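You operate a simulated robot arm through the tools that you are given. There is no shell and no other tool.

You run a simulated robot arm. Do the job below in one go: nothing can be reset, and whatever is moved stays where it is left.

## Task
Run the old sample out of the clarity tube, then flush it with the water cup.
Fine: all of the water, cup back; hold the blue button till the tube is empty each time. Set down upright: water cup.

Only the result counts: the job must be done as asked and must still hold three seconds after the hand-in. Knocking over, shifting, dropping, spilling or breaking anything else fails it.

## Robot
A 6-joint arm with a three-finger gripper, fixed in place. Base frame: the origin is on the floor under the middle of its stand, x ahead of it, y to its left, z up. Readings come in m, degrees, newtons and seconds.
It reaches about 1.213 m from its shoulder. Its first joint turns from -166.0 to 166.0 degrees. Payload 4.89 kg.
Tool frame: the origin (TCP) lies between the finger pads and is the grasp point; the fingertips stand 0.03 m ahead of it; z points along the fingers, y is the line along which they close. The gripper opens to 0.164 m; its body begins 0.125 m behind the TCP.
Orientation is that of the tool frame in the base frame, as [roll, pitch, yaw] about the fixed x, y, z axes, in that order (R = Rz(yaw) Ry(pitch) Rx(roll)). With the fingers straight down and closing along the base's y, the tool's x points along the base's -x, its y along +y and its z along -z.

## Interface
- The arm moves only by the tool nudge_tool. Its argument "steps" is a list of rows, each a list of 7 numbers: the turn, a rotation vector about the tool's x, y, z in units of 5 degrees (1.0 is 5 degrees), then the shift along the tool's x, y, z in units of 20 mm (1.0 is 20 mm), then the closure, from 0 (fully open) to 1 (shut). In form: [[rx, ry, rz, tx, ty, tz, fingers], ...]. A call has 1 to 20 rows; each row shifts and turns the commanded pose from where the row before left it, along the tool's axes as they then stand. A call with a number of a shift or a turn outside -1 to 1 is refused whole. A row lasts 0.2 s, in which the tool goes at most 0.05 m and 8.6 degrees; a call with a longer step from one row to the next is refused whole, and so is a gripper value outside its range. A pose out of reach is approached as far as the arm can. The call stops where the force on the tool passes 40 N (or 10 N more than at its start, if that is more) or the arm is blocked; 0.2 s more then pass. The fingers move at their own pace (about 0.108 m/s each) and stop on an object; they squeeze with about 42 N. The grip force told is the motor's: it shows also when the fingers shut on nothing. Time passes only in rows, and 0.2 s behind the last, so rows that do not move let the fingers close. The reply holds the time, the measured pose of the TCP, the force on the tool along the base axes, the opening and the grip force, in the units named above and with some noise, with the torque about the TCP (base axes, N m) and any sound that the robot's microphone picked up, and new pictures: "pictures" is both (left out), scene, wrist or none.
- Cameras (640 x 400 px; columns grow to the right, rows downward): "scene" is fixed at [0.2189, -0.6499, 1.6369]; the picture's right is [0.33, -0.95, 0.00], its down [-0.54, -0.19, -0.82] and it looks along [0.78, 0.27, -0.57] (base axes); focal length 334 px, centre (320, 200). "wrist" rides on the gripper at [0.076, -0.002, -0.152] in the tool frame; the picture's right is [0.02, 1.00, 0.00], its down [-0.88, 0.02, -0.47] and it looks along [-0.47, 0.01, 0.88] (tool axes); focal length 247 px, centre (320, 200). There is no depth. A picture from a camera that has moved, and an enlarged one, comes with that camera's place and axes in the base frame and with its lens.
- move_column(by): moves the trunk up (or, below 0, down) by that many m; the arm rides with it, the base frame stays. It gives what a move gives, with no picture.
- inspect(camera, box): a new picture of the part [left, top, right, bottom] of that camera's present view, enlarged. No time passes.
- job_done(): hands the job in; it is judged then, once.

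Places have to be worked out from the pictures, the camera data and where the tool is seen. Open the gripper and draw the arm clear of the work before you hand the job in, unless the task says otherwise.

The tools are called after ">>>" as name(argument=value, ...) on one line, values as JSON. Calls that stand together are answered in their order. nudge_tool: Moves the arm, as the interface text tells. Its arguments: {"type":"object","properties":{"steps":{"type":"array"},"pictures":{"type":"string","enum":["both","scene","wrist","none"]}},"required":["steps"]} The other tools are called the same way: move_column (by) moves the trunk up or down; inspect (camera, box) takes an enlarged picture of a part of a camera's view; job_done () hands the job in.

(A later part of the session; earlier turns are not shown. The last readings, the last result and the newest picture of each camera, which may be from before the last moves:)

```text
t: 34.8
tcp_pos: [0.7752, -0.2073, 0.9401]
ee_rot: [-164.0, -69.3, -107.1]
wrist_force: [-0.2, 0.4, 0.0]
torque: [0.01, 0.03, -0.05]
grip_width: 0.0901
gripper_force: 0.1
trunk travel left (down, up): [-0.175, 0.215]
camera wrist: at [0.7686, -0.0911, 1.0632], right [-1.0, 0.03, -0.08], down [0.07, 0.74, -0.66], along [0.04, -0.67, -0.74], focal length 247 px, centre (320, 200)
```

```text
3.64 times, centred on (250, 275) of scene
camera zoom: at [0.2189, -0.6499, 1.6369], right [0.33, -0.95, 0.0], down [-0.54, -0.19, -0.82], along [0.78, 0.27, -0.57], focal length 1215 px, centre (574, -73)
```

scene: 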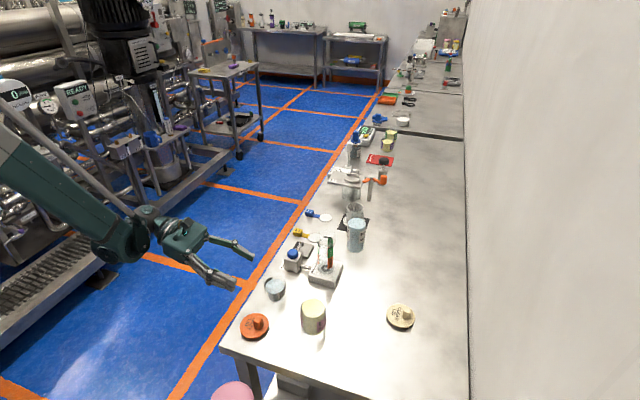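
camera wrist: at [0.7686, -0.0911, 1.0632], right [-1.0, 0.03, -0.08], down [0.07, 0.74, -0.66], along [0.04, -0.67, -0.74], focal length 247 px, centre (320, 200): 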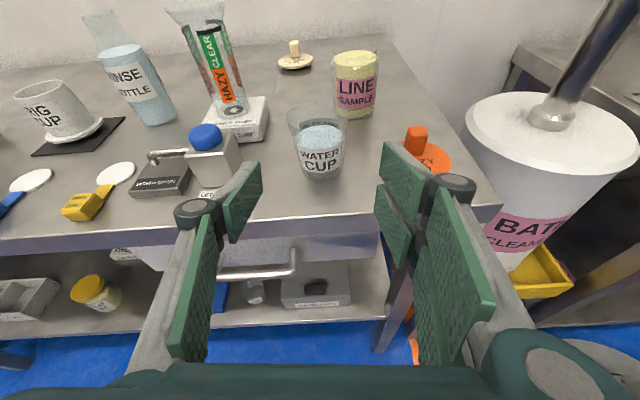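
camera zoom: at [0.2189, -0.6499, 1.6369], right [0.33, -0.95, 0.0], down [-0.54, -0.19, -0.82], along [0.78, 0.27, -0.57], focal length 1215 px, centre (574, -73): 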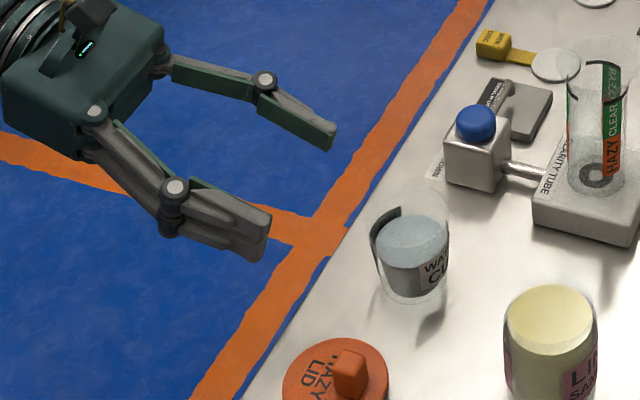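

Triangulating both close views: cup axis ≈ (0.775, -0.324), base ≈ 0.86, rim ≈ 0.937. I'll slide in toward the cup with TCP heading to z ≈ 0.912 (lower finger stays ~8 mm over the bench), stopping partway to check.

>>> nudge_tool(steps=[[0, 0, 0, 0.082, -0.009, 0.7425, 0.45], [0, 0, 0, 0.082, -0.009, 0.7425, 0.45], [0, 0, 0, 0.082, -0.009, 0.7425, 0.45], [0, 0, 0, 0.082, -0.009, 0.7425, 0.45], [0, 0, 0, 0, 0, 0, 0.45]], pictures="both")

>>> inspect(camera="wrist", box=[180, 60, 460, 260])

>>> inspect(camera="scene", box=[200, 240, 320, 340])

```text
t: 36.0
tcp_pos: [0.7756, -0.2673, 0.9258]
ee_rot: [-164.0, -69.3, -107.1]
wrist_force: [-0.2, 0.4, -0.5]
torque: [0.0, 0.02, 0.0]
grip_width: 0.0902
gripper_force: 0.0
trunk travel left (down, up): [-0.175, 0.215]
camera wrist: at [0.7683, -0.1506, 1.049], right [-1.0, 0.03, -0.08], down [0.07, 0.74, -0.66], along [0.04, -0.67, -0.74], focal length 247 px, centre (320, 200)
```

scene: 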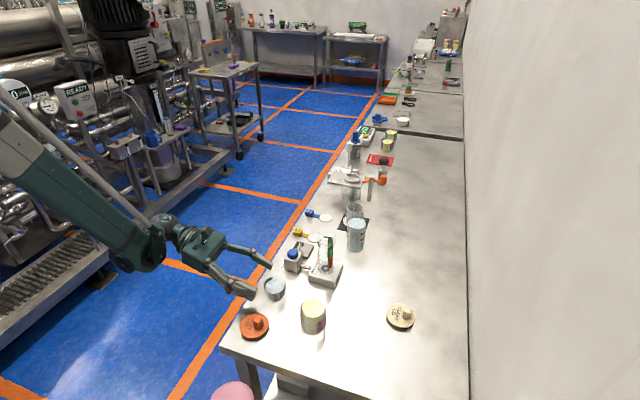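
wrist: 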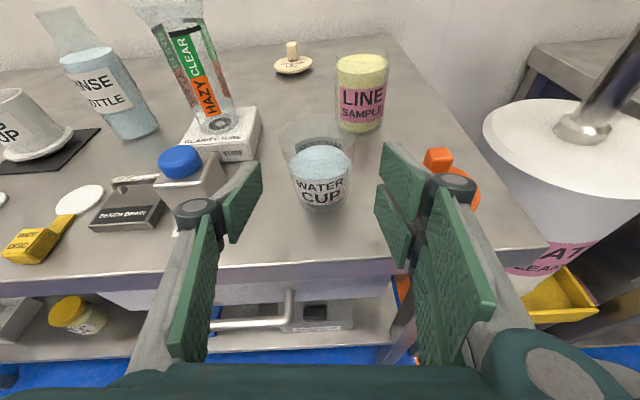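

```text
2.00 times, centred on (320, 160) of wrist
camera zoom: at [0.7683, -0.1506, 1.049], right [-1.0, 0.03, -0.08], down [0.07, 0.74, -0.66], along [0.04, -0.67, -0.74], focal length 494 px, centre (320, 280)
```

zoom: 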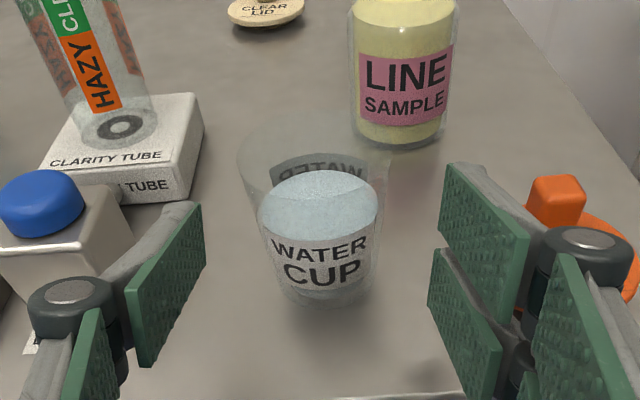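

```text
4.00 times, centred on (260, 290) of scene
camera zoom: at [0.2189, -0.6499, 1.6369], right [0.33, -0.95, 0.0], down [-0.54, -0.19, -0.82], along [0.78, 0.27, -0.57], focal length 1336 px, centre (560, -160)
```

zoom: 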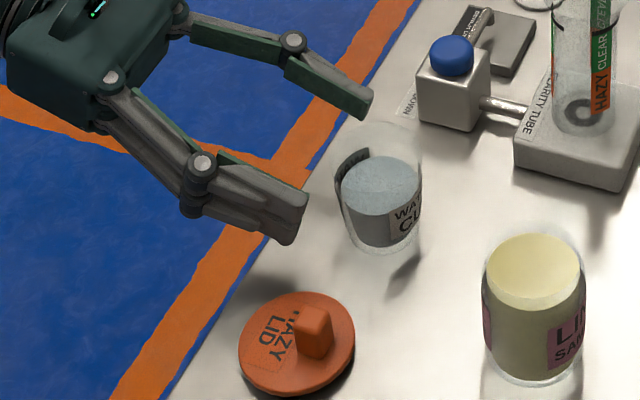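

The cup is centred between the open fingers with clearance all around. I'll finish the approach to about (0.774, -0.325, 0.912).

>>> nudge_tool(steps=[[0, 0, 0, 0.085, 0.015, 0.737, 0.45], [0, 0, 0, 0.085, 0.015, 0.737, 0.45], [0, 0, 0, 0.085, 0.015, 0.737, 0.45], [0, 0, 0, 0.085, 0.015, 0.737, 0.45], [0, 0, 0, 0, 0, 0, 0.45]], pictures="both")

>>> inspect(camera="wrist", box=[180, 80, 460, 280])

>>> inspect(camera="scene", box=[220, 240, 320, 340])

```text
t: 37.2
tcp_pos: [0.7724, -0.3247, 0.9119]
ee_rot: [-163.9, -69.2, -107.1]
wrist_force: [0.1, 0.2, 0.6]
torque: [-0.02, 0.01, 0.02]
grip_width: 0.0904
gripper_force: 0.1
trunk travel left (down, up): [-0.175, 0.215]
camera wrist: at [0.7659, -0.2082, 1.035], right [-1.0, 0.03, -0.08], down [0.07, 0.74, -0.66], along [0.04, -0.67, -0.74], focal length 247 px, centre (320, 200)
```

scene: 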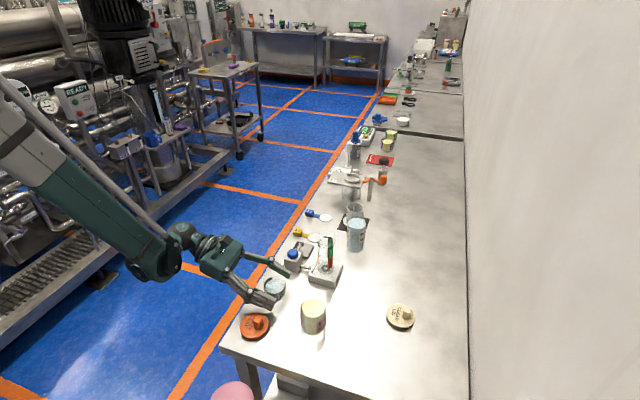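
wrist: 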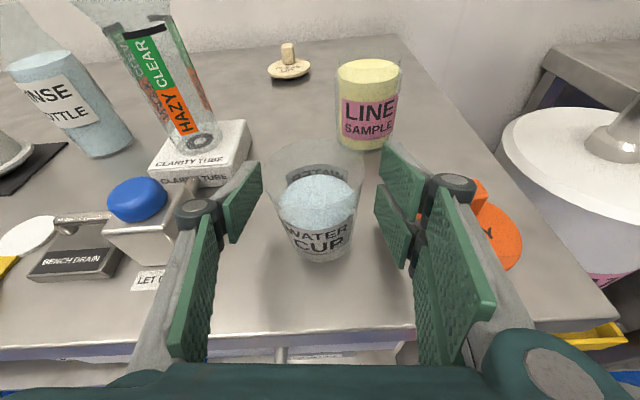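

```text
2.00 times, centred on (320, 180) of wrist
camera zoom: at [0.7659, -0.2082, 1.035], right [-1.0, 0.03, -0.08], down [0.07, 0.74, -0.66], along [0.04, -0.67, -0.74], focal length 494 px, centre (320, 240)
```

zoom: 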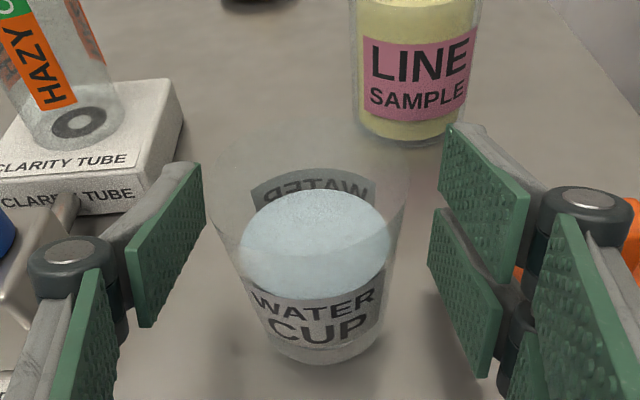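

```text
4.00 times, centred on (270, 290) of scene
camera zoom: at [0.2189, -0.6499, 1.6369], right [0.33, -0.95, 0.0], down [-0.54, -0.19, -0.82], along [0.78, 0.27, -0.57], focal length 1336 px, centre (520, -160)
```

zoom: 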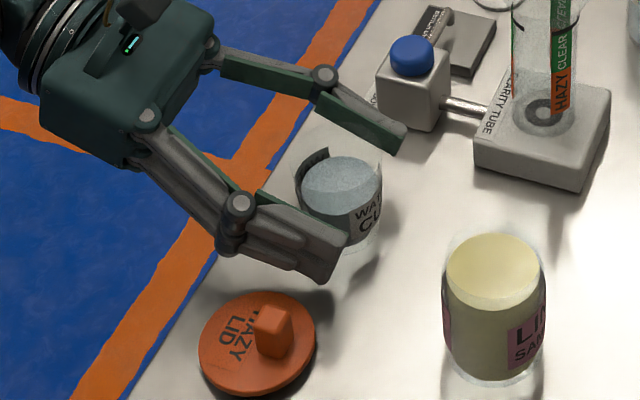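

The cup sits between the pads. I'll trim 2.5 mm toward +x to centre it and close gradually to just short of contact.

>>> nudge_tool(steps=[[0, 0, 0, 0, -0.12, 0, 0.5], [0, 0, 0, 0, 0, 0, 0.56], [0, 0, 0, 0, 0, 0, 0.6], [0, 0, 0, 0, 0, 0, 0.6]], pictures="none")

>>> inspect(camera="wrist", box=[220, 100, 420, 280])

>>> inspect(camera="scene", box=[240, 260, 320, 320])

```text
t: 38.2
tcp_pos: [0.7743, -0.3244, 0.9116]
ee_rot: [-164.0, -69.2, -107.1]
wrist_force: [-0.7, 0.5, -0.2]
torque: [0.01, -0.01, 0.04]
grip_width: 0.0659
gripper_force: 0.0
trunk travel left (down, up): [-0.175, 0.215]
```

```text
2.22 times, centred on (320, 190) of wrist
camera zoom: at [0.7687, -0.2078, 1.0352], right [-1.0, 0.03, -0.08], down [0.07, 0.74, -0.66], along [0.04, -0.67, -0.74], focal length 549 px, centre (320, 222)
```

zoom: 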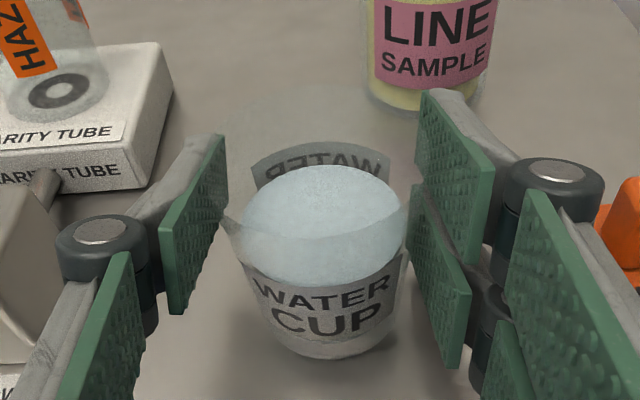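

```text
6.67 times, centred on (280, 290) of scene
camera zoom: at [0.2189, -0.6499, 1.6369], right [0.33, -0.95, 0.0], down [-0.54, -0.19, -0.82], along [0.78, 0.27, -0.57], focal length 2227 px, centre (587, -400)
```

zoom: 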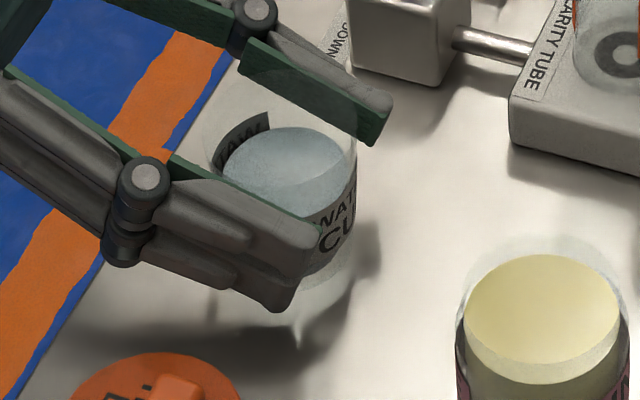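

Pads are nearly touching the cup on both sides and the lower finger is clear of the bench. Closing on to grip.

>>> nudge_tool(steps=[[0, 0, 0, 0, 0, 0, 0.62], [0, 0, 0, 0, 0, 0, 0.64], [0, 0, 0, 0, 0, 0, 0.66], [0, 0, 0, 0, 0, 0, 0.68], [0, 0, 0, 0, 0, 0, 0.7]], pictures="none")

>>> inspect(camera="wrist", box=[220, 100, 420, 280])

>>> inspect(camera="scene", box=[240, 260, 320, 320])

```text
t: 39.4
tcp_pos: [0.775, -0.3248, 0.9116]
ee_rot: [-163.9, -69.3, -107.1]
wrist_force: [-0.3, -0.5, 1.0]
torque: [0.02, 0.1, 0.01]
grip_width: 0.0555
gripper_force: 42.2
trunk travel left (down, up): [-0.175, 0.215]
```

```text
2.22 times, centred on (320, 190) of wrist
camera zoom: at [0.7687, -0.2078, 1.0352], right [-1.0, 0.03, -0.08], down [0.07, 0.74, -0.66], along [0.04, -0.67, -0.74], focal length 549 px, centre (320, 222)
```

zoom: 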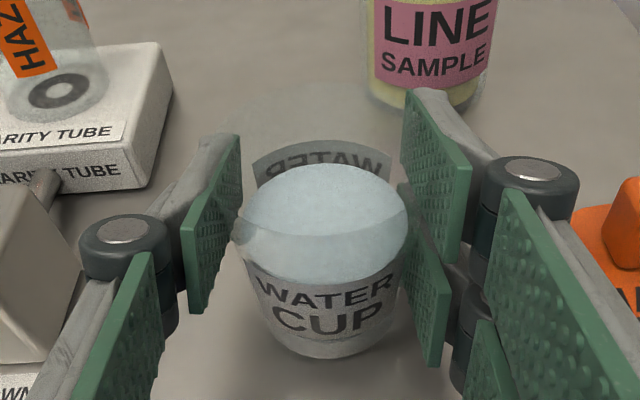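

```text
6.67 times, centred on (280, 290) of scene
camera zoom: at [0.2189, -0.6499, 1.6369], right [0.33, -0.95, 0.0], down [-0.54, -0.19, -0.82], along [0.78, 0.27, -0.57], focal length 2227 px, centre (587, -400)
```

zoom: 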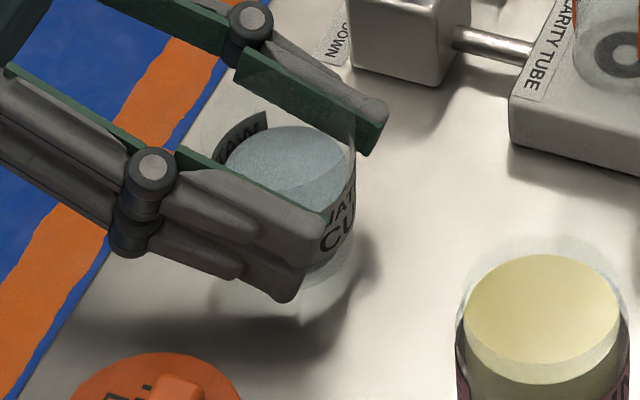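

The cup is gripped at 55 mm width with 42 N and hasn't visibly moved. I'll lift slowly by about 3 cm, straight up, and check that it stays level.

>>> nudge_tool(steps=[[0, 0, 0, 0.117, -0.012, -0.043, 0.75], [0, 0, 0, 0.234, -0.025, -0.085, 0.75], [0, 0, 0, 0.35, -0.037, -0.128, 0.75], [0, 0, 0, 0.35, -0.037, -0.128, 0.75], [0, 0, 0, 0.35, -0.037, -0.128, 0.75], [0, 0, 0, 0, 0, 0, 0.75]], pictures="none")

>>> inspect(camera="wrist", box=[220, 100, 420, 280])

>>> inspect(camera="scene", box=[240, 240, 320, 320])

```text
t: 40.8
tcp_pos: [0.7743, -0.3248, 0.9416]
ee_rot: [-164.0, -69.3, -107.1]
wrist_force: [-0.8, -0.2, -1.5]
torque: [-0.02, 0.01, -0.03]
grip_width: 0.0553
gripper_force: 41.9
trunk travel left (down, up): [-0.175, 0.215]
```

```text
2.22 times, centred on (320, 190) of wrist
camera zoom: at [0.7685, -0.2083, 1.0655], right [-1.0, 0.03, -0.08], down [0.07, 0.74, -0.66], along [0.04, -0.67, -0.74], focal length 549 px, centre (320, 222)
```

zoom: 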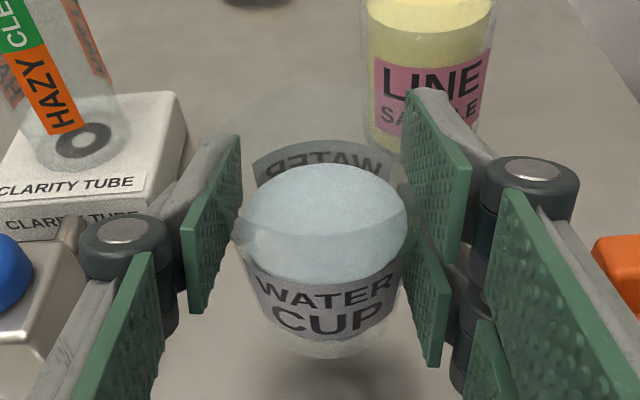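

```text
5.00 times, centred on (280, 280) of scene
camera zoom: at [0.2189, -0.6499, 1.6369], right [0.33, -0.95, 0.0], down [-0.54, -0.19, -0.82], along [0.78, 0.27, -0.57], focal length 1670 px, centre (520, -200)
```

zoom: 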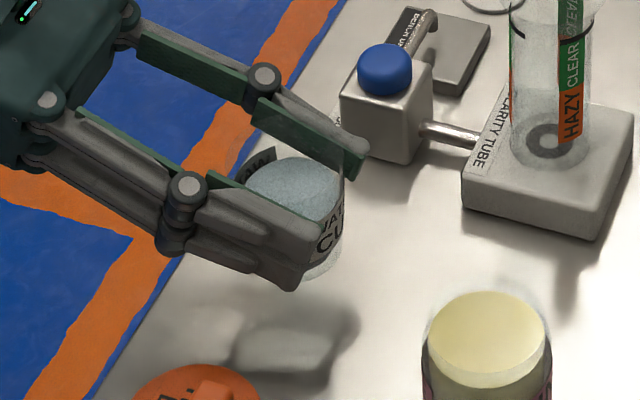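

The cup is lifted level and steady in the grip. I'll raise it to about z 1.12, well above the tube's funnel, and shift toward +x so I can measure the funnel mouth.

>>> nudge_tool(steps=[[0, 0, 0, 0.35, -0.037, -0.128, 0.75], [0, 0, 0, 0.6, -0.063, -0.219, 0.75], [0, 0, 0, 0.8, -0.084, -0.292, 0.75], [0, 0, 0, 0.8, -0.084, -0.292, 0.75], [0, 0, 0, 0.8, -0.084, -0.292, 0.75], [0, 0, 0, 0.8, -0.084, -0.292, 0.75], [0, 0, 0, 0.8, -0.084, -0.292, 0.75], [0, 0, 0, 0.8, -0.084, -0.292, 0.75], [0, 0, 0, 0.8, -0.084, -0.292, 0.75], [0, 0, 0, 0.8, -0.084, -0.292, 0.75], [0, 0, 0, 0.6, -0.063, -0.219, 0.75], [0, 0, 0, 0.35, -0.037, -0.128, 0.75], [0, 0, 0, -0.05, -0.5, 0, 0.75], [0, 0, 0, -0.084, -0.8, 0, 0.75], [0, 0, 0, -0.084, -0.8, 0, 0.75], [0, 0, 0, -0.084, -0.8, 0, 0.75], [0, 0, 0, -0.05, -0.5, 0, 0.75], [0, 0, 0, 0, 0, 0, 0.75]], pictures="both")

>>> inspect(camera="wrist", box=[180, 60, 400, 280])

```text
t: 44.6
tcp_pos: [0.8438, -0.3252, 1.1208]
ee_rot: [-164.0, -69.2, -107.1]
wrist_force: [0.2, 0.2, -2.1]
torque: [-0.01, 0.0, -0.02]
grip_width: 0.0554
gripper_force: 42.3
trunk travel left (down, up): [-0.175, 0.215]
camera wrist: at [0.8373, -0.2082, 1.2431], right [-1.0, 0.03, -0.08], down [0.07, 0.74, -0.66], along [0.04, -0.67, -0.74], focal length 247 px, centre (320, 200)
```

scene: 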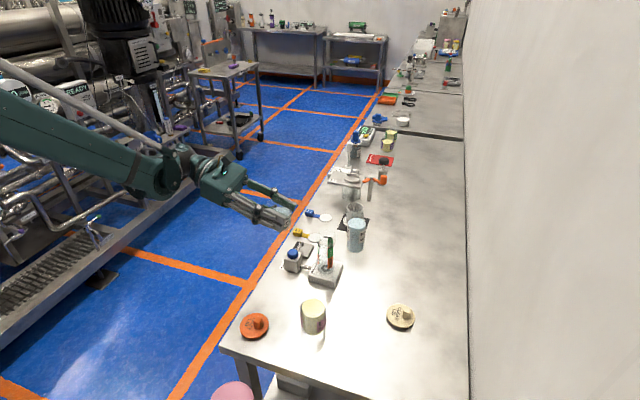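
wrist: 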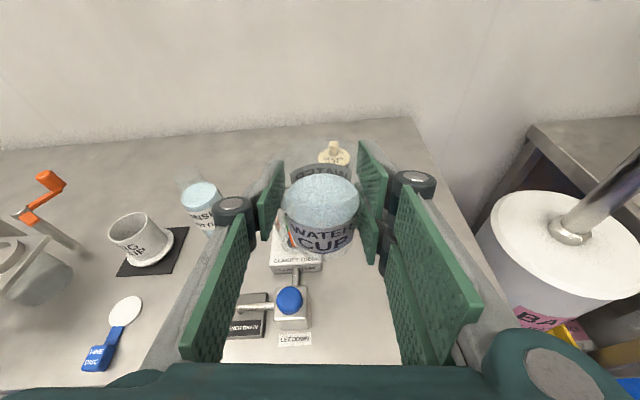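

```text
1.82 times, centred on (290, 170) of wrist
camera zoom: at [0.8373, -0.2082, 1.2431], right [-1.0, 0.03, -0.08], down [0.07, 0.74, -0.66], along [0.04, -0.67, -0.74], focal length 449 px, centre (374, 254)
```

zoom: 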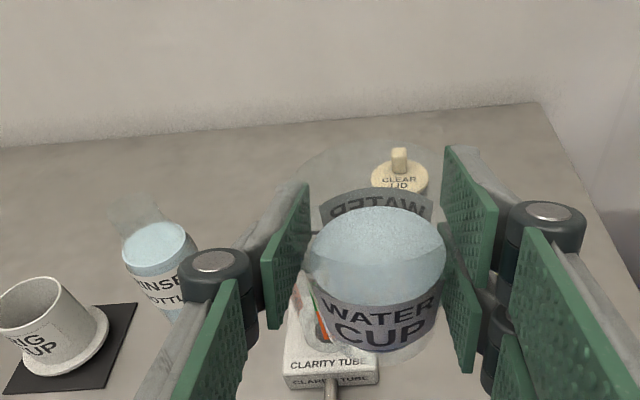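

The cup is carried level. The cup hides the funnel in the wrist view, so I'll use a tight scene zoom to measure the funnel mouth.

>>> inspect(camera="scene", box=[305, 225, 350, 265])

>>> inspect(camera="scene", box=[305, 240, 350, 290])

```text
10.00 times, centred on (328, 245) of scene
camera zoom: at [0.2189, -0.6499, 1.6369], right [0.33, -0.95, 0.0], down [-0.54, -0.19, -0.82], along [0.78, 0.27, -0.57], focal length 3341 px, centre (245, -250)
```

zoom: 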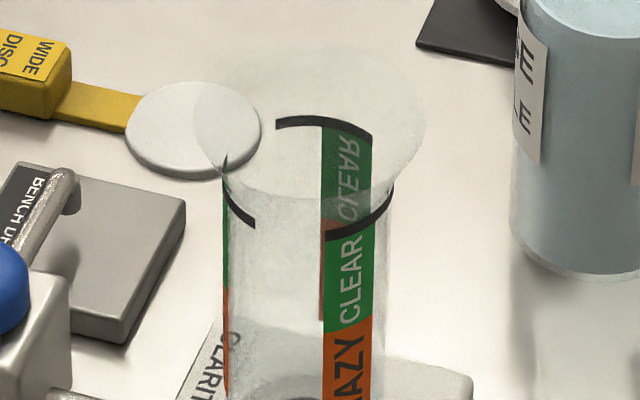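

```text
8.00 times, centred on (328, 265) of scene
camera zoom: at [0.2189, -0.6499, 1.6369], right [0.33, -0.95, 0.0], down [-0.54, -0.19, -0.82], along [0.78, 0.27, -0.57], focal length 2672 px, centre (260, -320)
```

zoom: 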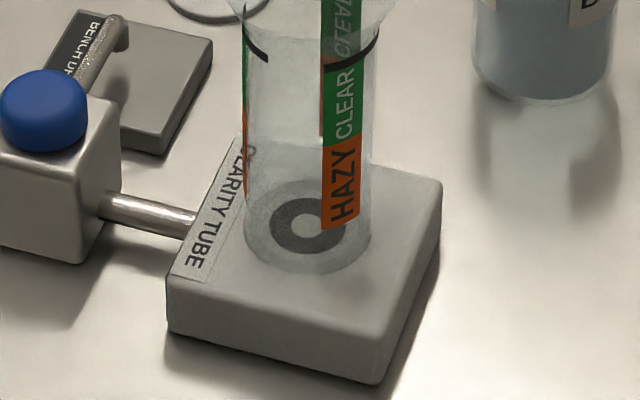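

Funnel mouth: centre ≈ (0.897, -0.434), rim z ≈ 1.013, radius ≈ 0.033. I'll bring the cup level to just beside and above the funnel, at (0.897, -0.360, 1.11), before tilting.

>>> nudge_tool(steps=[[0, 0, 0, -0.02, -0.33, 0.227, 0.75], [0, 0, 0, -0.039, -0.661, 0.454, 0.75], [0, 0, 0, -0.039, -0.661, 0.454, 0.75], [0, 0, 0, -0.039, -0.661, 0.454, 0.75], [0, 0, 0, -0.02, -0.33, 0.227, 0.75], [0, 0, 0, 0, 0, 0, 0.75]], pictures="both")

>>> inspect(camera="wrist", box=[220, 100, 420, 300])

>>> inspect(camera="scene", box=[260, 180, 360, 290])

```text
t: 46.0
tcp_pos: [0.897, -0.3608, 1.1103]
ee_rot: [-164.1, -69.3, -107.2]
wrist_force: [0.0, -0.9, -1.8]
torque: [-0.02, 0.07, 0.0]
grip_width: 0.0551
gripper_force: 42.1
trunk travel left (down, up): [-0.175, 0.215]
camera wrist: at [0.8902, -0.2432, 1.2322], right [-1.0, 0.03, -0.08], down [0.07, 0.74, -0.66], along [0.04, -0.67, -0.74], focal length 247 px, centre (320, 200)
```

scene: 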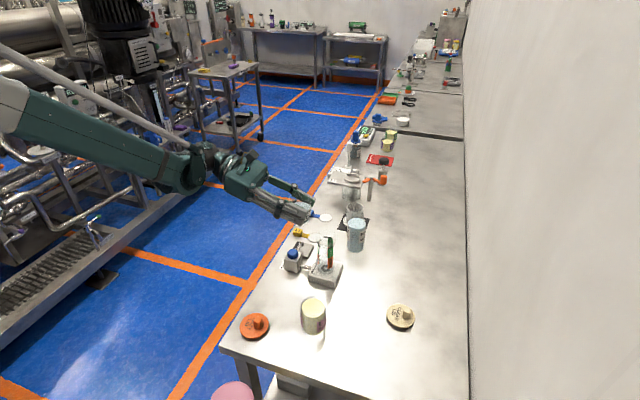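
wrist: 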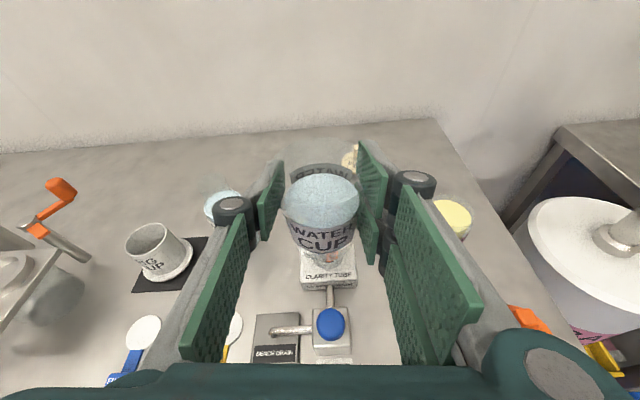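

```text
2.00 times, centred on (320, 200) of wrist
camera zoom: at [0.8902, -0.2432, 1.2322], right [-1.0, 0.03, -0.08], down [0.07, 0.74, -0.66], along [0.04, -0.67, -0.74], focal length 494 px, centre (320, 200)
```

zoom: 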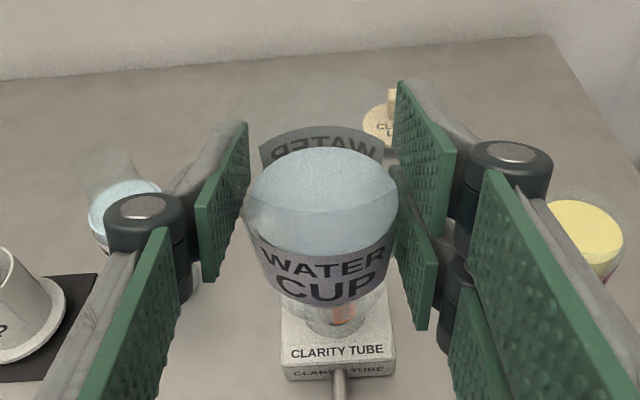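

```text
3.64 times, centred on (310, 235) of scene
camera zoom: at [0.2189, -0.6499, 1.6369], right [0.33, -0.95, 0.0], down [-0.54, -0.19, -0.82], along [0.78, 0.27, -0.57], focal length 1215 px, centre (356, 73)
```

zoom: 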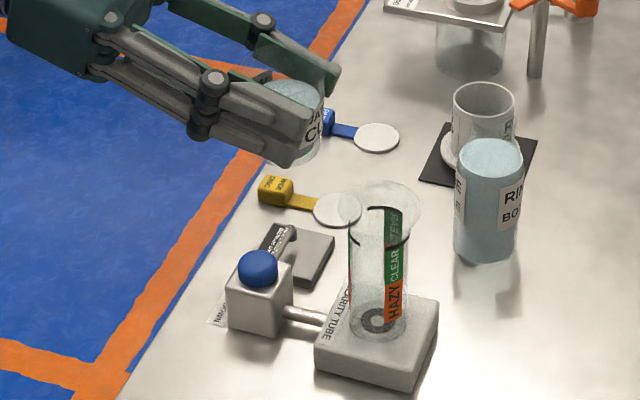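

Lateral alignment checks out (tube plate centre x ≈ 0.8975, cup at 0.897). I'll start with a gentle 25° tilt toward the tube, below the angle where water would leave, while moving to y ≈ -0.383.

>>> nudge_tool(steps=[[-0.052, -0.497, 0, 0.012, 0, 0.12, 0.75], [-0.084, -0.796, 0, 0.02, 0, 0.2, 0.75], [-0.084, -0.796, 0, 0.02, 0, 0.22, 0.75], [-0.084, -0.796, 0, 0.02, 0, 0.22, 0.75], [-0.084, -0.796, 0, 0.02, 0, 0.22, 0.75], [-0.084, -0.796, 0, 0.02, 0, 0.22, 0.75], [-0.052, -0.497, 0, 0, 0, 0, 0.75], [0, 0, 0, 0, 0, 0, 0.75]], pictures="both")

>>> inspect(camera="wrist", box=[220, 100, 420, 300])

>>> inspect(camera="scene", box=[270, 190, 350, 290])

```text
t: 47.8
tcp_pos: [0.8964, -0.3819, 1.1009]
ee_rot: [-174.0, -44.7, -98.5]
wrist_force: [0.1, -0.3, -1.7]
torque: [0.01, -0.04, 0.0]
grip_width: 0.0554
gripper_force: 41.7
trunk travel left (down, up): [-0.175, 0.215]
camera wrist: at [0.8902, -0.3282, 1.2611], right [-1.0, 0.06, -0.06], down [0.07, 0.96, -0.29], along [0.04, -0.29, -0.96], focal length 247 px, centre (320, 200)
```

scene: 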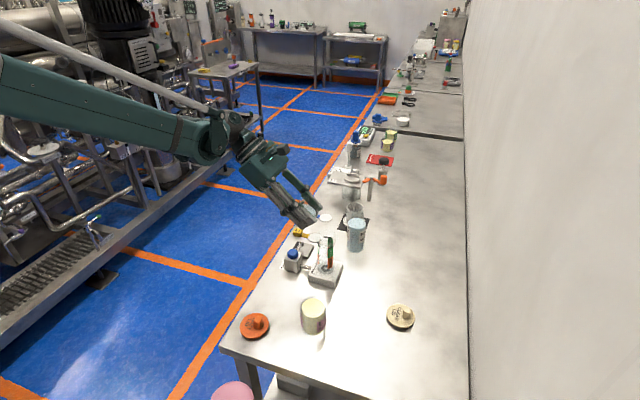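
wrist: 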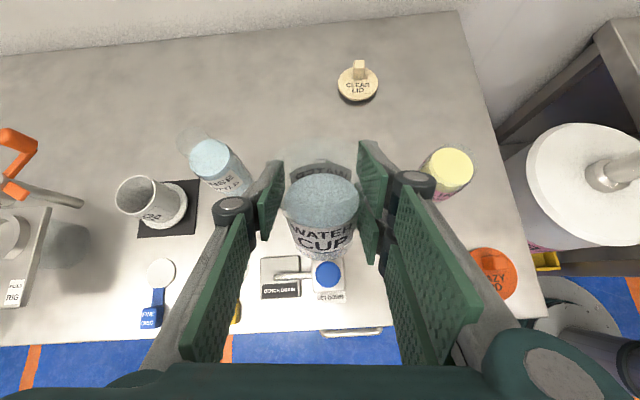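

```text
2.00 times, centred on (320, 200) of wrist
camera zoom: at [0.8902, -0.3282, 1.2611], right [-1.0, 0.06, -0.06], down [0.07, 0.96, -0.29], along [0.04, -0.29, -0.96], focal length 494 px, centre (320, 200)
```

zoom: 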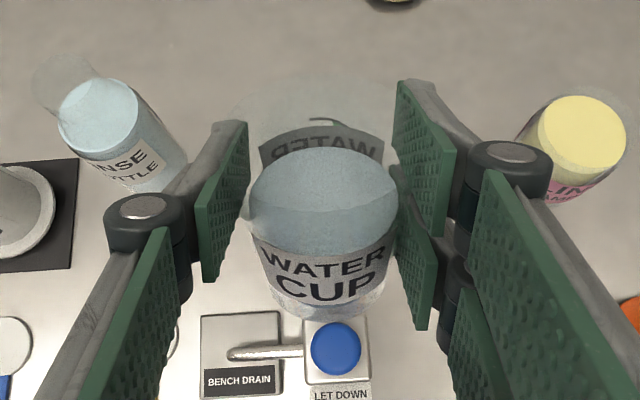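

```text
4.00 times, centred on (310, 240) of scene
camera zoom: at [0.2189, -0.6499, 1.6369], right [0.33, -0.95, 0.0], down [-0.54, -0.19, -0.82], along [0.78, 0.27, -0.57], focal length 1336 px, centre (360, 40)
```

zoom: 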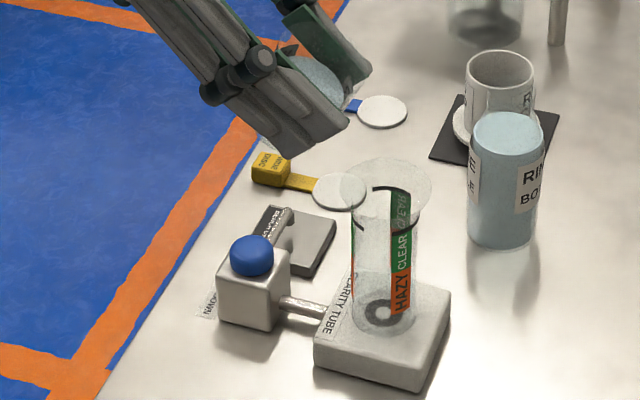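

The geometry matches prediction: lip is above and just behind the funnel's near side. I'll tilt slightly more to ~32° while lowering to z ≈ 1.075 so the fingers clear the funnel rim by a centimetre.

>>> nudge_tool(steps=[[-0.037, -0.348, 0, -0.2, 0.02, 0.255, 0.75], [-0.037, -0.348, 0, -0.2, 0.02, 0.255, 0.75], [-0.037, -0.348, 0, -0.2, 0.02, 0.255, 0.75], [-0.037, -0.348, 0, -0.2, 0.02, 0.255, 0.75], [0, 0, 0, 0, 0, 0, 0.75]], pictures="none")

>>> inspect(camera="wrist", box=[240, 100, 400, 260])

>>> inspect(camera="scene", box=[280, 200, 350, 280])

```text
t: 49.0
tcp_pos: [0.8952, -0.3841, 1.0739]
ee_rot: [-175.3, -37.7, -97.6]
wrist_force: [0.1, 0.2, -2.3]
torque: [-0.01, -0.04, -0.03]
grip_width: 0.0555
gripper_force: 41.9
trunk travel left (down, up): [-0.175, 0.215]
```

```text
2.50 times, centred on (320, 180) of wrist
camera zoom: at [0.89, -0.3501, 1.2404], right [-1.0, 0.07, -0.05], down [0.07, 0.98, -0.17], along [0.04, -0.17, -0.98], focal length 617 px, centre (320, 250)
```

zoom: 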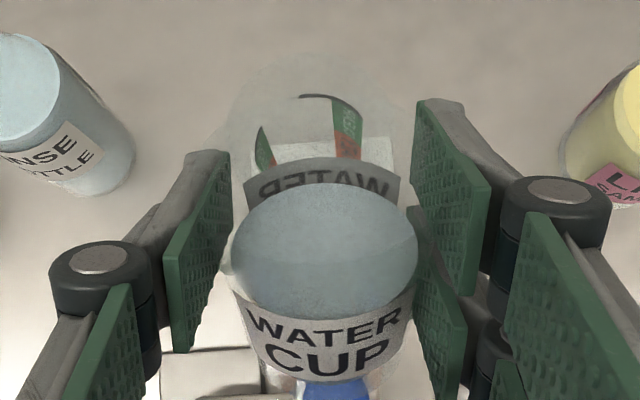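

```text
5.00 times, centred on (315, 240) of scene
camera zoom: at [0.2189, -0.6499, 1.6369], right [0.33, -0.95, 0.0], down [-0.54, -0.19, -0.82], along [0.78, 0.27, -0.57], focal length 1670 px, centre (345, 0)
```

zoom: 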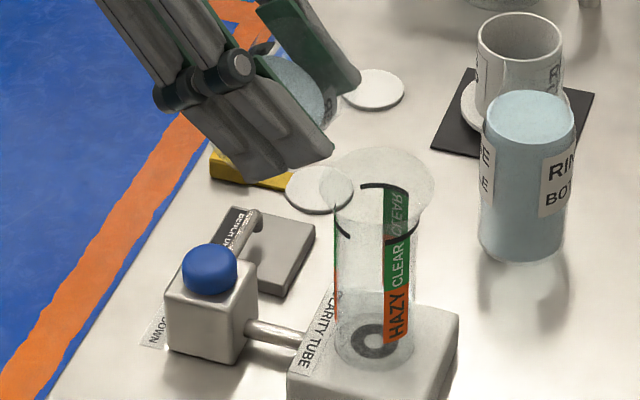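

The funnel mouth shows up exactly where predicted beneath the cup's lip (lip about 1 cm short of its centre, 6 cm above). I'll now tilt slowly, 1° per step, and watch for the start of the flow.

>>> nudge_tool(steps=[[-0.021, -0.199, 0, 0, -0.04, 0, 0.75], [-0.021, -0.199, 0, 0, -0.04, 0, 0.75], [-0.021, -0.199, 0, 0, 0, 0, 0.75], [-0.021, -0.199, 0, 0, 0, 0, 0.75], [-0.021, -0.199, 0, 0, 0, 0, 0.75], [-0.021, -0.199, 0, 0, 0, 0, 0.75], [-0.021, -0.199, 0, 0, 0, 0, 0.75], [-0.021, -0.199, 0, 0, 0, 0, 0.75]], pictures="none")

>>> inspect(camera="wrist", box=[240, 100, 400, 260])

>>> inspect(camera="scene", box=[280, 200, 350, 280])

```text
t: 50.8
tcp_pos: [0.8966, -0.3838, 1.0739]
ee_rot: [-176.6, -29.8, -96.9]
wrist_force: [-0.2, 0.7, -1.3]
torque: [-0.05, 0.02, 0.01]
grip_width: 0.0556
gripper_force: 41.9
trunk travel left (down, up): [-0.175, 0.215]
```

```text
2.50 times, centred on (320, 180) of wrist
camera zoom: at [0.891, -0.3739, 1.2433], right [-1.0, 0.07, -0.04], down [0.07, 1.0, -0.03], along [0.04, -0.03, -1.0], focal length 617 px, centre (320, 250)
```

zoom: 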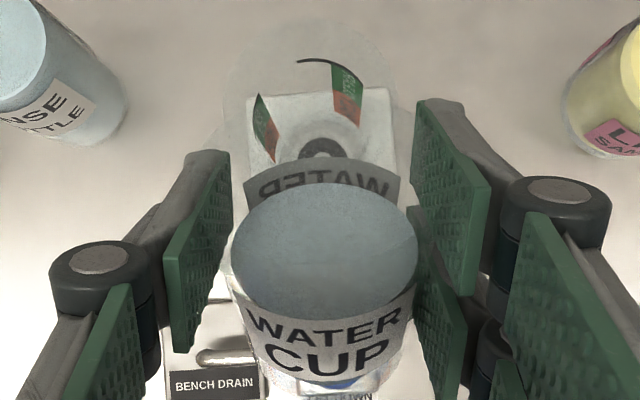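

```text
5.00 times, centred on (315, 240) of scene
camera zoom: at [0.2189, -0.6499, 1.6369], right [0.33, -0.95, 0.0], down [-0.54, -0.19, -0.82], along [0.78, 0.27, -0.57], focal length 1670 px, centre (345, 0)
```

zoom: 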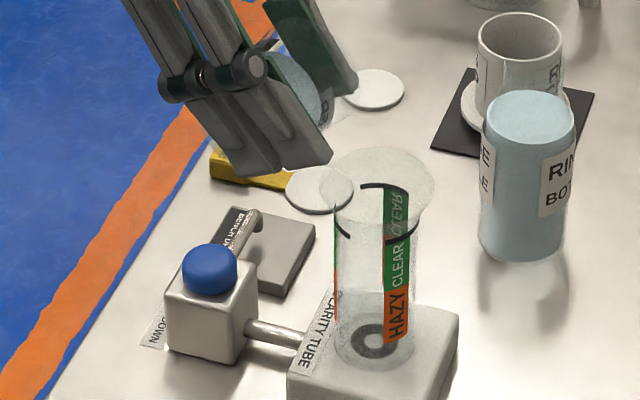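

At 40° nothing has left yet (the water disc sits fixed in the cup). Continuing the slow tilt.

>>> nudge_tool(steps=[[-0.021, -0.199, 0, 0, 0, 0, 0.75], [-0.021, -0.199, 0, 0, 0, 0, 0.75], [-0.021, -0.199, 0, 0, 0, 0, 0.75], [-0.021, -0.199, 0, 0, 0, 0, 0.75], [-0.021, -0.199, 0, 0, 0, 0, 0.75], [-0.021, -0.199, 0, 0, 0, 0, 0.75]], pictures="none")

>>> inspect(camera="wrist", box=[240, 80, 400, 240])

>>> inspect(camera="scene", box=[280, 200, 350, 280])

```text
t: 52.2
tcp_pos: [0.8978, -0.384, 1.0739]
ee_rot: [-177.4, -23.7, -96.5]
wrist_force: [-0.2, 0.1, -1.4]
torque: [-0.04, 0.0, 0.02]
grip_width: 0.0552
gripper_force: 42.0
trunk travel left (down, up): [-0.175, 0.215]
```

```text
2.50 times, centred on (320, 160) of wrist
camera zoom: at [0.8917, -0.3915, 1.2436], right [-1.0, 0.08, -0.03], down [0.07, 0.99, 0.08], along [0.04, 0.07, -1.0], focal length 617 px, centre (320, 300)
```

zoom: 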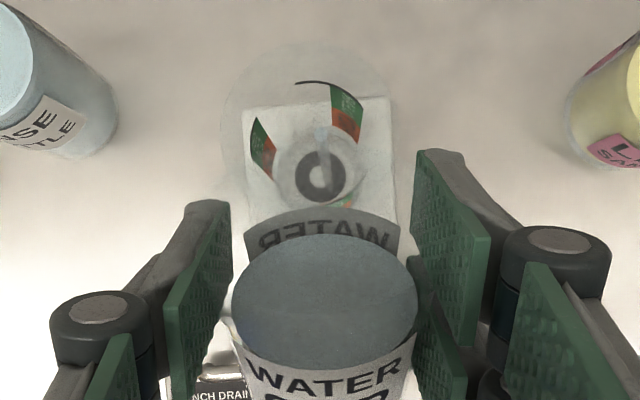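

```text
5.00 times, centred on (315, 240) of scene
camera zoom: at [0.2189, -0.6499, 1.6369], right [0.33, -0.95, 0.0], down [-0.54, -0.19, -0.82], along [0.78, 0.27, -0.57], focal length 1670 px, centre (345, 0)
```

zoom: 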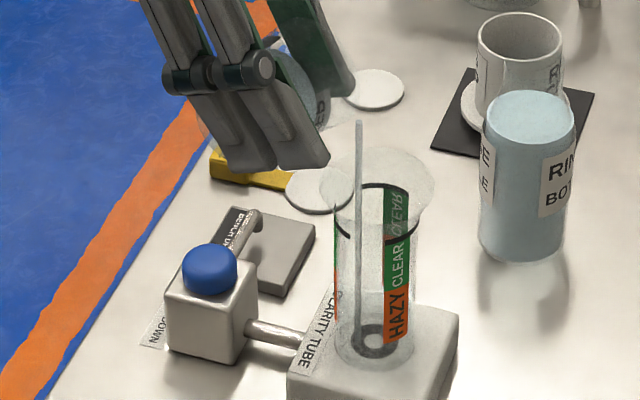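

The stream has started at ~46° and falls straight into the tube, about 1 cm from its centre. I'll continue tilting slowly while keeping the lip over the same point.

>>> nudge_tool(steps=[[-0.021, -0.199, 0, 0, 0, 0, 0.75], [-0.021, -0.199, 0, 0, 0, 0, 0.75], [-0.021, -0.199, 0, 0, 0, 0, 0.75], [-0.021, -0.199, 0, 0, 0, 0, 0.75], [0, 0, 0, 0, 0, 0, 0.75], [0, 0, 0, 0, 0, 0, 0.75], [0, 0, 0, 0, 0, 0, 0.75]], pictures="none")

>>> inspect(camera="wrist", box=[240, 60, 400, 220])

>>> inspect(camera="scene", box=[280, 200, 350, 280])

```text
t: 53.8
tcp_pos: [0.8966, -0.3826, 1.0752]
ee_rot: [-177.9, -19.7, -96.4]
wrist_force: [0.8, -0.1, -1.1]
torque: [-0.03, 0.0, 0.0]
grip_width: 0.0553
gripper_force: 42.8
trunk travel left (down, up): [-0.175, 0.215]
```

```text
2.50 times, centred on (320, 140) of wrist
camera zoom: at [0.8917, -0.4037, 1.2428], right [-1.0, 0.08, -0.03], down [0.07, 0.99, 0.15], along [0.04, 0.14, -0.99], focal length 617 px, centre (320, 350)
```

zoom: 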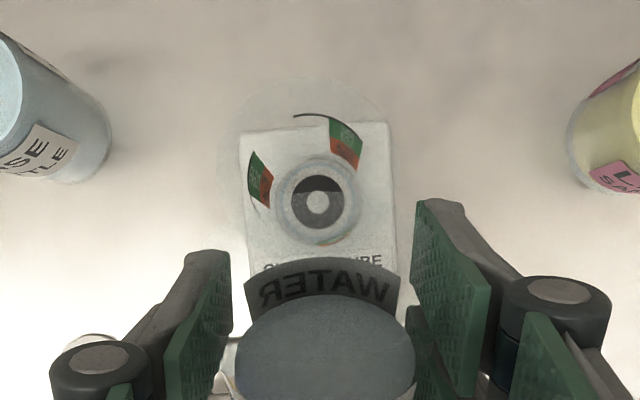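

```text
5.00 times, centred on (315, 240) of scene
camera zoom: at [0.2189, -0.6499, 1.6369], right [0.33, -0.95, 0.0], down [-0.54, -0.19, -0.82], along [0.78, 0.27, -0.57], focal length 1670 px, centre (345, 0)
```

zoom: 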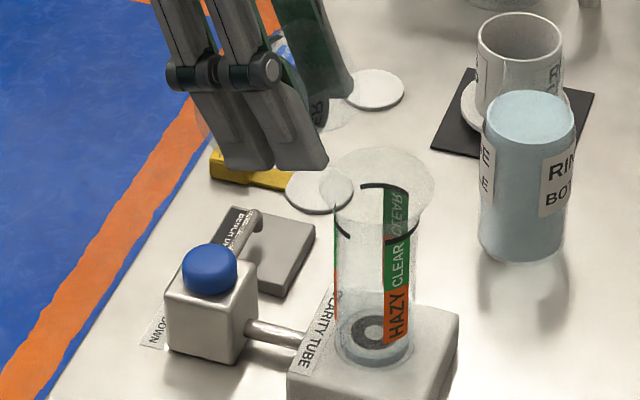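

A first portion is in the tube and the flow pauses at 50°, so the flow simply follows the tilt. I'll continue to 60° at 1° per step, moving the lip slightly closer to the funnel centre.

>>> nudge_tool(steps=[[-0.021, -0.199, 0, 0.031, -0.003, 0.009, 0.75], [-0.021, -0.199, 0, 0.031, -0.003, 0.009, 0.75], [-0.021, -0.199, 0, 0.031, -0.003, 0.009, 0.75], [-0.021, -0.199, 0, 0.031, -0.003, 0.009, 0.75], [-0.021, -0.199, 0, 0.031, -0.003, 0.009, 0.75], [-0.021, -0.199, 0, 0.031, -0.003, 0.009, 0.75], [-0.021, -0.199, 0, 0.031, -0.003, 0.009, 0.75], [-0.021, -0.199, 0, 0.031, -0.003, 0.009, 0.75], [-0.021, -0.199, 0, 0.031, -0.003, 0.009, 0.75], [-0.021, -0.199, 0, 0.031, -0.003, 0.009, 0.75]], pictures="none")

>>> inspect(camera="wrist", box=[240, 40, 400, 200])

>>> inspect(camera="scene", box=[280, 200, 350, 280])

```text
t: 56.0
tcp_pos: [0.8984, -0.3916, 1.0729]
ee_rot: [-179.0, -9.7, -96.2]
wrist_force: [-0.2, -0.3, -1.0]
torque: [-0.04, 0.01, 0.01]
grip_width: 0.0553
gripper_force: 41.6
trunk travel left (down, up): [-0.175, 0.215]
```

```text
2.50 times, centred on (320, 120) of wrist
camera zoom: at [0.8922, -0.4397, 1.236], right [-1.0, 0.08, -0.01], down [0.07, 0.95, 0.32], along [0.04, 0.31, -0.95], focal length 617 px, centre (320, 400)
```

zoom: 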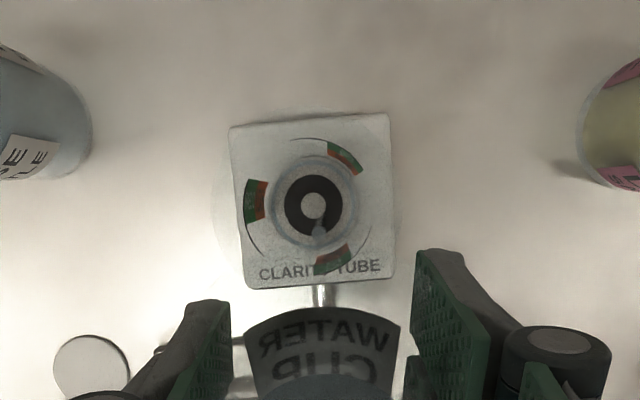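

```text
5.00 times, centred on (315, 240) of scene
camera zoom: at [0.2189, -0.6499, 1.6369], right [0.33, -0.95, 0.0], down [-0.54, -0.19, -0.82], along [0.78, 0.27, -0.57], focal length 1670 px, centre (345, 0)
```

zoom: 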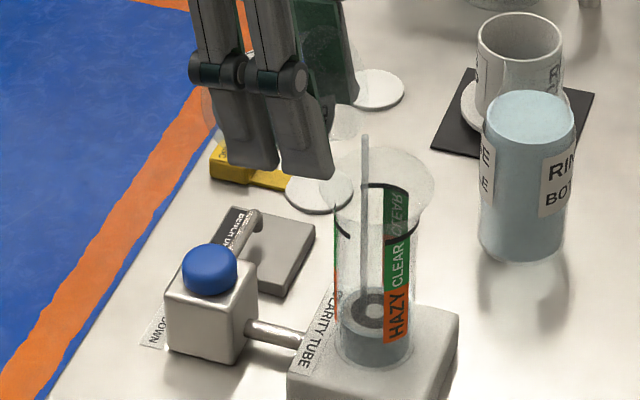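

Flow lands well within the tube and the level is rising. Continuing to tilt at the same rate through 70°.

>>> nudge_tool(steps=[[-0.021, -0.199, 0, 0.018, -0.002, 0.002, 0.75], [-0.021, -0.199, 0, 0.018, -0.002, 0.002, 0.75], [-0.021, -0.199, 0, 0.018, -0.002, 0.002, 0.75], [-0.021, -0.199, 0, 0.018, -0.002, 0.002, 0.75], [-0.021, -0.199, 0, 0.018, -0.002, 0.002, 0.75], [-0.021, -0.199, 0, 0.018, -0.002, 0.002, 0.75], [-0.021, -0.199, 0, 0.018, -0.002, 0.002, 0.75], [-0.021, -0.199, 0, 0.018, -0.002, 0.002, 0.75], [-0.021, -0.199, 0, 0.018, -0.002, 0.002, 0.75], [-0.021, -0.199, 0, 0.018, -0.002, 0.002, 0.75]], pictures="none")

>>> inspect(camera="wrist", box=[240, 40, 400, 200])

>>> inspect(camera="scene", box=[280, 200, 350, 280])

```text
t: 58.2
tcp_pos: [0.8989, -0.3935, 1.0739]
ee_rot: [179.8, 0.2, -96.1]
wrist_force: [-0.2, 0.4, 0.1]
torque: [-0.03, -0.01, -0.01]
grip_width: 0.055
gripper_force: 42.0
trunk travel left (down, up): [-0.175, 0.215]
```

```text
2.50 times, centred on (320, 120) of wrist
camera zoom: at [0.8921, -0.4711, 1.2257], right [-1.0, 0.08, 0.0], down [0.08, 0.88, 0.48], along [0.04, 0.47, -0.88], focal length 617 px, centre (320, 400)
```

zoom: 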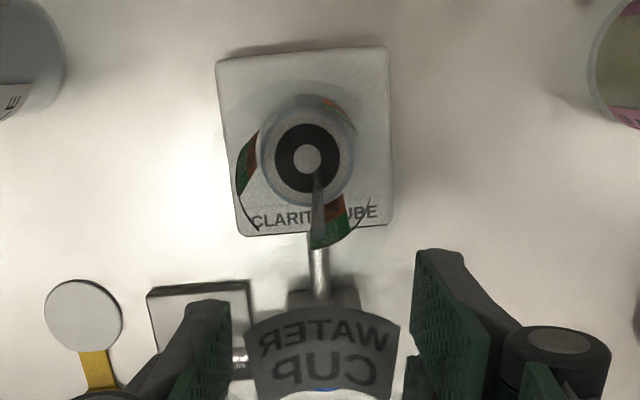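

```text
5.00 times, centred on (315, 240) of scene
camera zoom: at [0.2189, -0.6499, 1.6369], right [0.33, -0.95, 0.0], down [-0.54, -0.19, -0.82], along [0.78, 0.27, -0.57], focal length 1670 px, centre (345, 0)
```

zoom: 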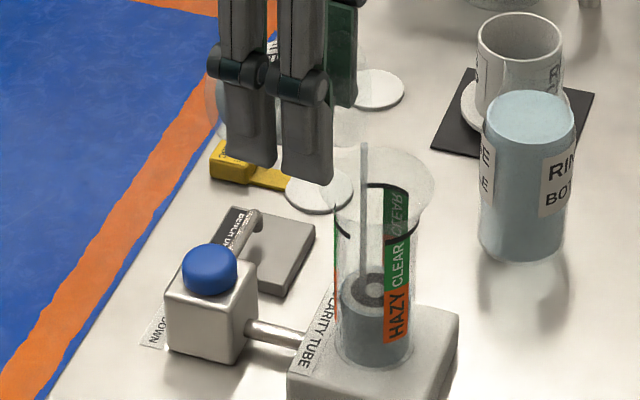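

The stream is still central and the tube is about a third full. I'll continue to ~91°.

>>> nudge_tool(steps=[[-0.031, -0.298, 0, 0.034, -0.003, -0.003, 0.75], [-0.031, -0.298, 0, 0.034, -0.003, -0.003, 0.75], [-0.031, -0.298, 0, 0.034, -0.003, -0.003, 0.75], [-0.031, -0.298, 0, 0.034, -0.003, -0.003, 0.75], [-0.031, -0.298, 0, 0.034, -0.003, -0.003, 0.75], [-0.031, -0.298, 0, 0.034, -0.003, -0.003, 0.75], [-0.031, -0.298, 0, 0.034, -0.003, -0.003, 0.75], [-0.031, -0.298, 0, 0.039, -0.004, -0.01, 0.75], [-0.031, -0.298, 0, 0.039, -0.004, -0.01, 0.75], [-0.031, -0.298, 0, 0.039, -0.004, -0.01, 0.75], [-0.031, -0.298, 0, 0.039, -0.004, -0.01, 0.75], [-0.031, -0.298, 0, 0.039, -0.004, -0.01, 0.75], [-0.031, -0.298, 0, 0.039, -0.004, -0.01, 0.75], [-0.031, -0.298, 0, 0.039, -0.004, -0.01, 0.75]], pictures="none")

>>> inspect(camera="wrist", box=[240, 40, 400, 220])

>>> inspect(camera="scene", box=[280, 200, 350, 280])

```text
t: 61.2
tcp_pos: [0.8982, -0.4048, 1.0739]
ee_rot: [177.7, 21.1, -96.7]
wrist_force: [0.2, 0.7, 0.8]
torque: [-0.06, -0.03, 0.01]
grip_width: 0.055
gripper_force: 41.5
trunk travel left (down, up): [-0.175, 0.215]
```

```text
2.22 times, centred on (320, 130) of wrist
camera zoom: at [0.8917, -0.5312, 1.1878], right [-1.0, 0.08, 0.03], down [0.08, 0.65, 0.76], along [0.04, 0.76, -0.65], focal length 549 px, centre (320, 356)
```

zoom: 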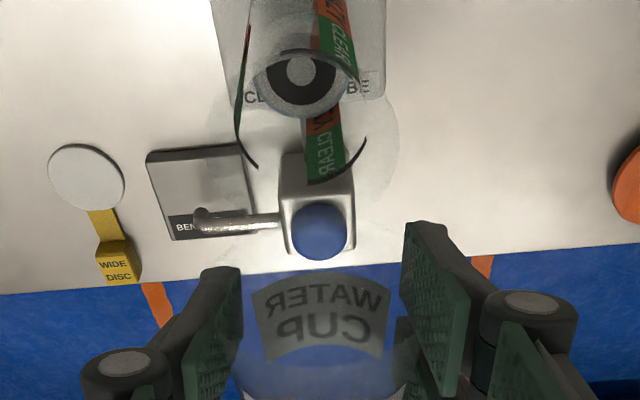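

```text
5.00 times, centred on (315, 240) of scene
camera zoom: at [0.2189, -0.6499, 1.6369], right [0.33, -0.95, 0.0], down [-0.54, -0.19, -0.82], along [0.78, 0.27, -0.57], focal length 1670 px, centre (345, 0)
```

zoom: 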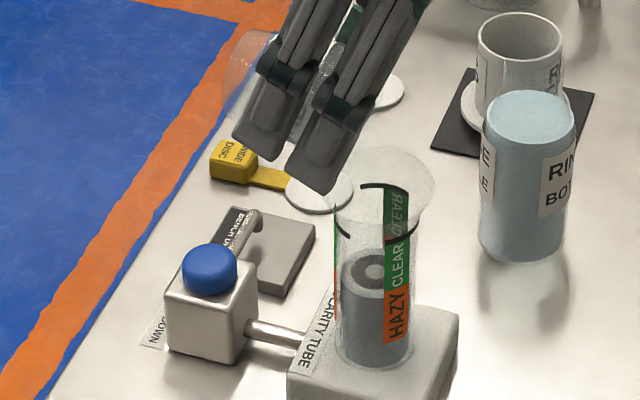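

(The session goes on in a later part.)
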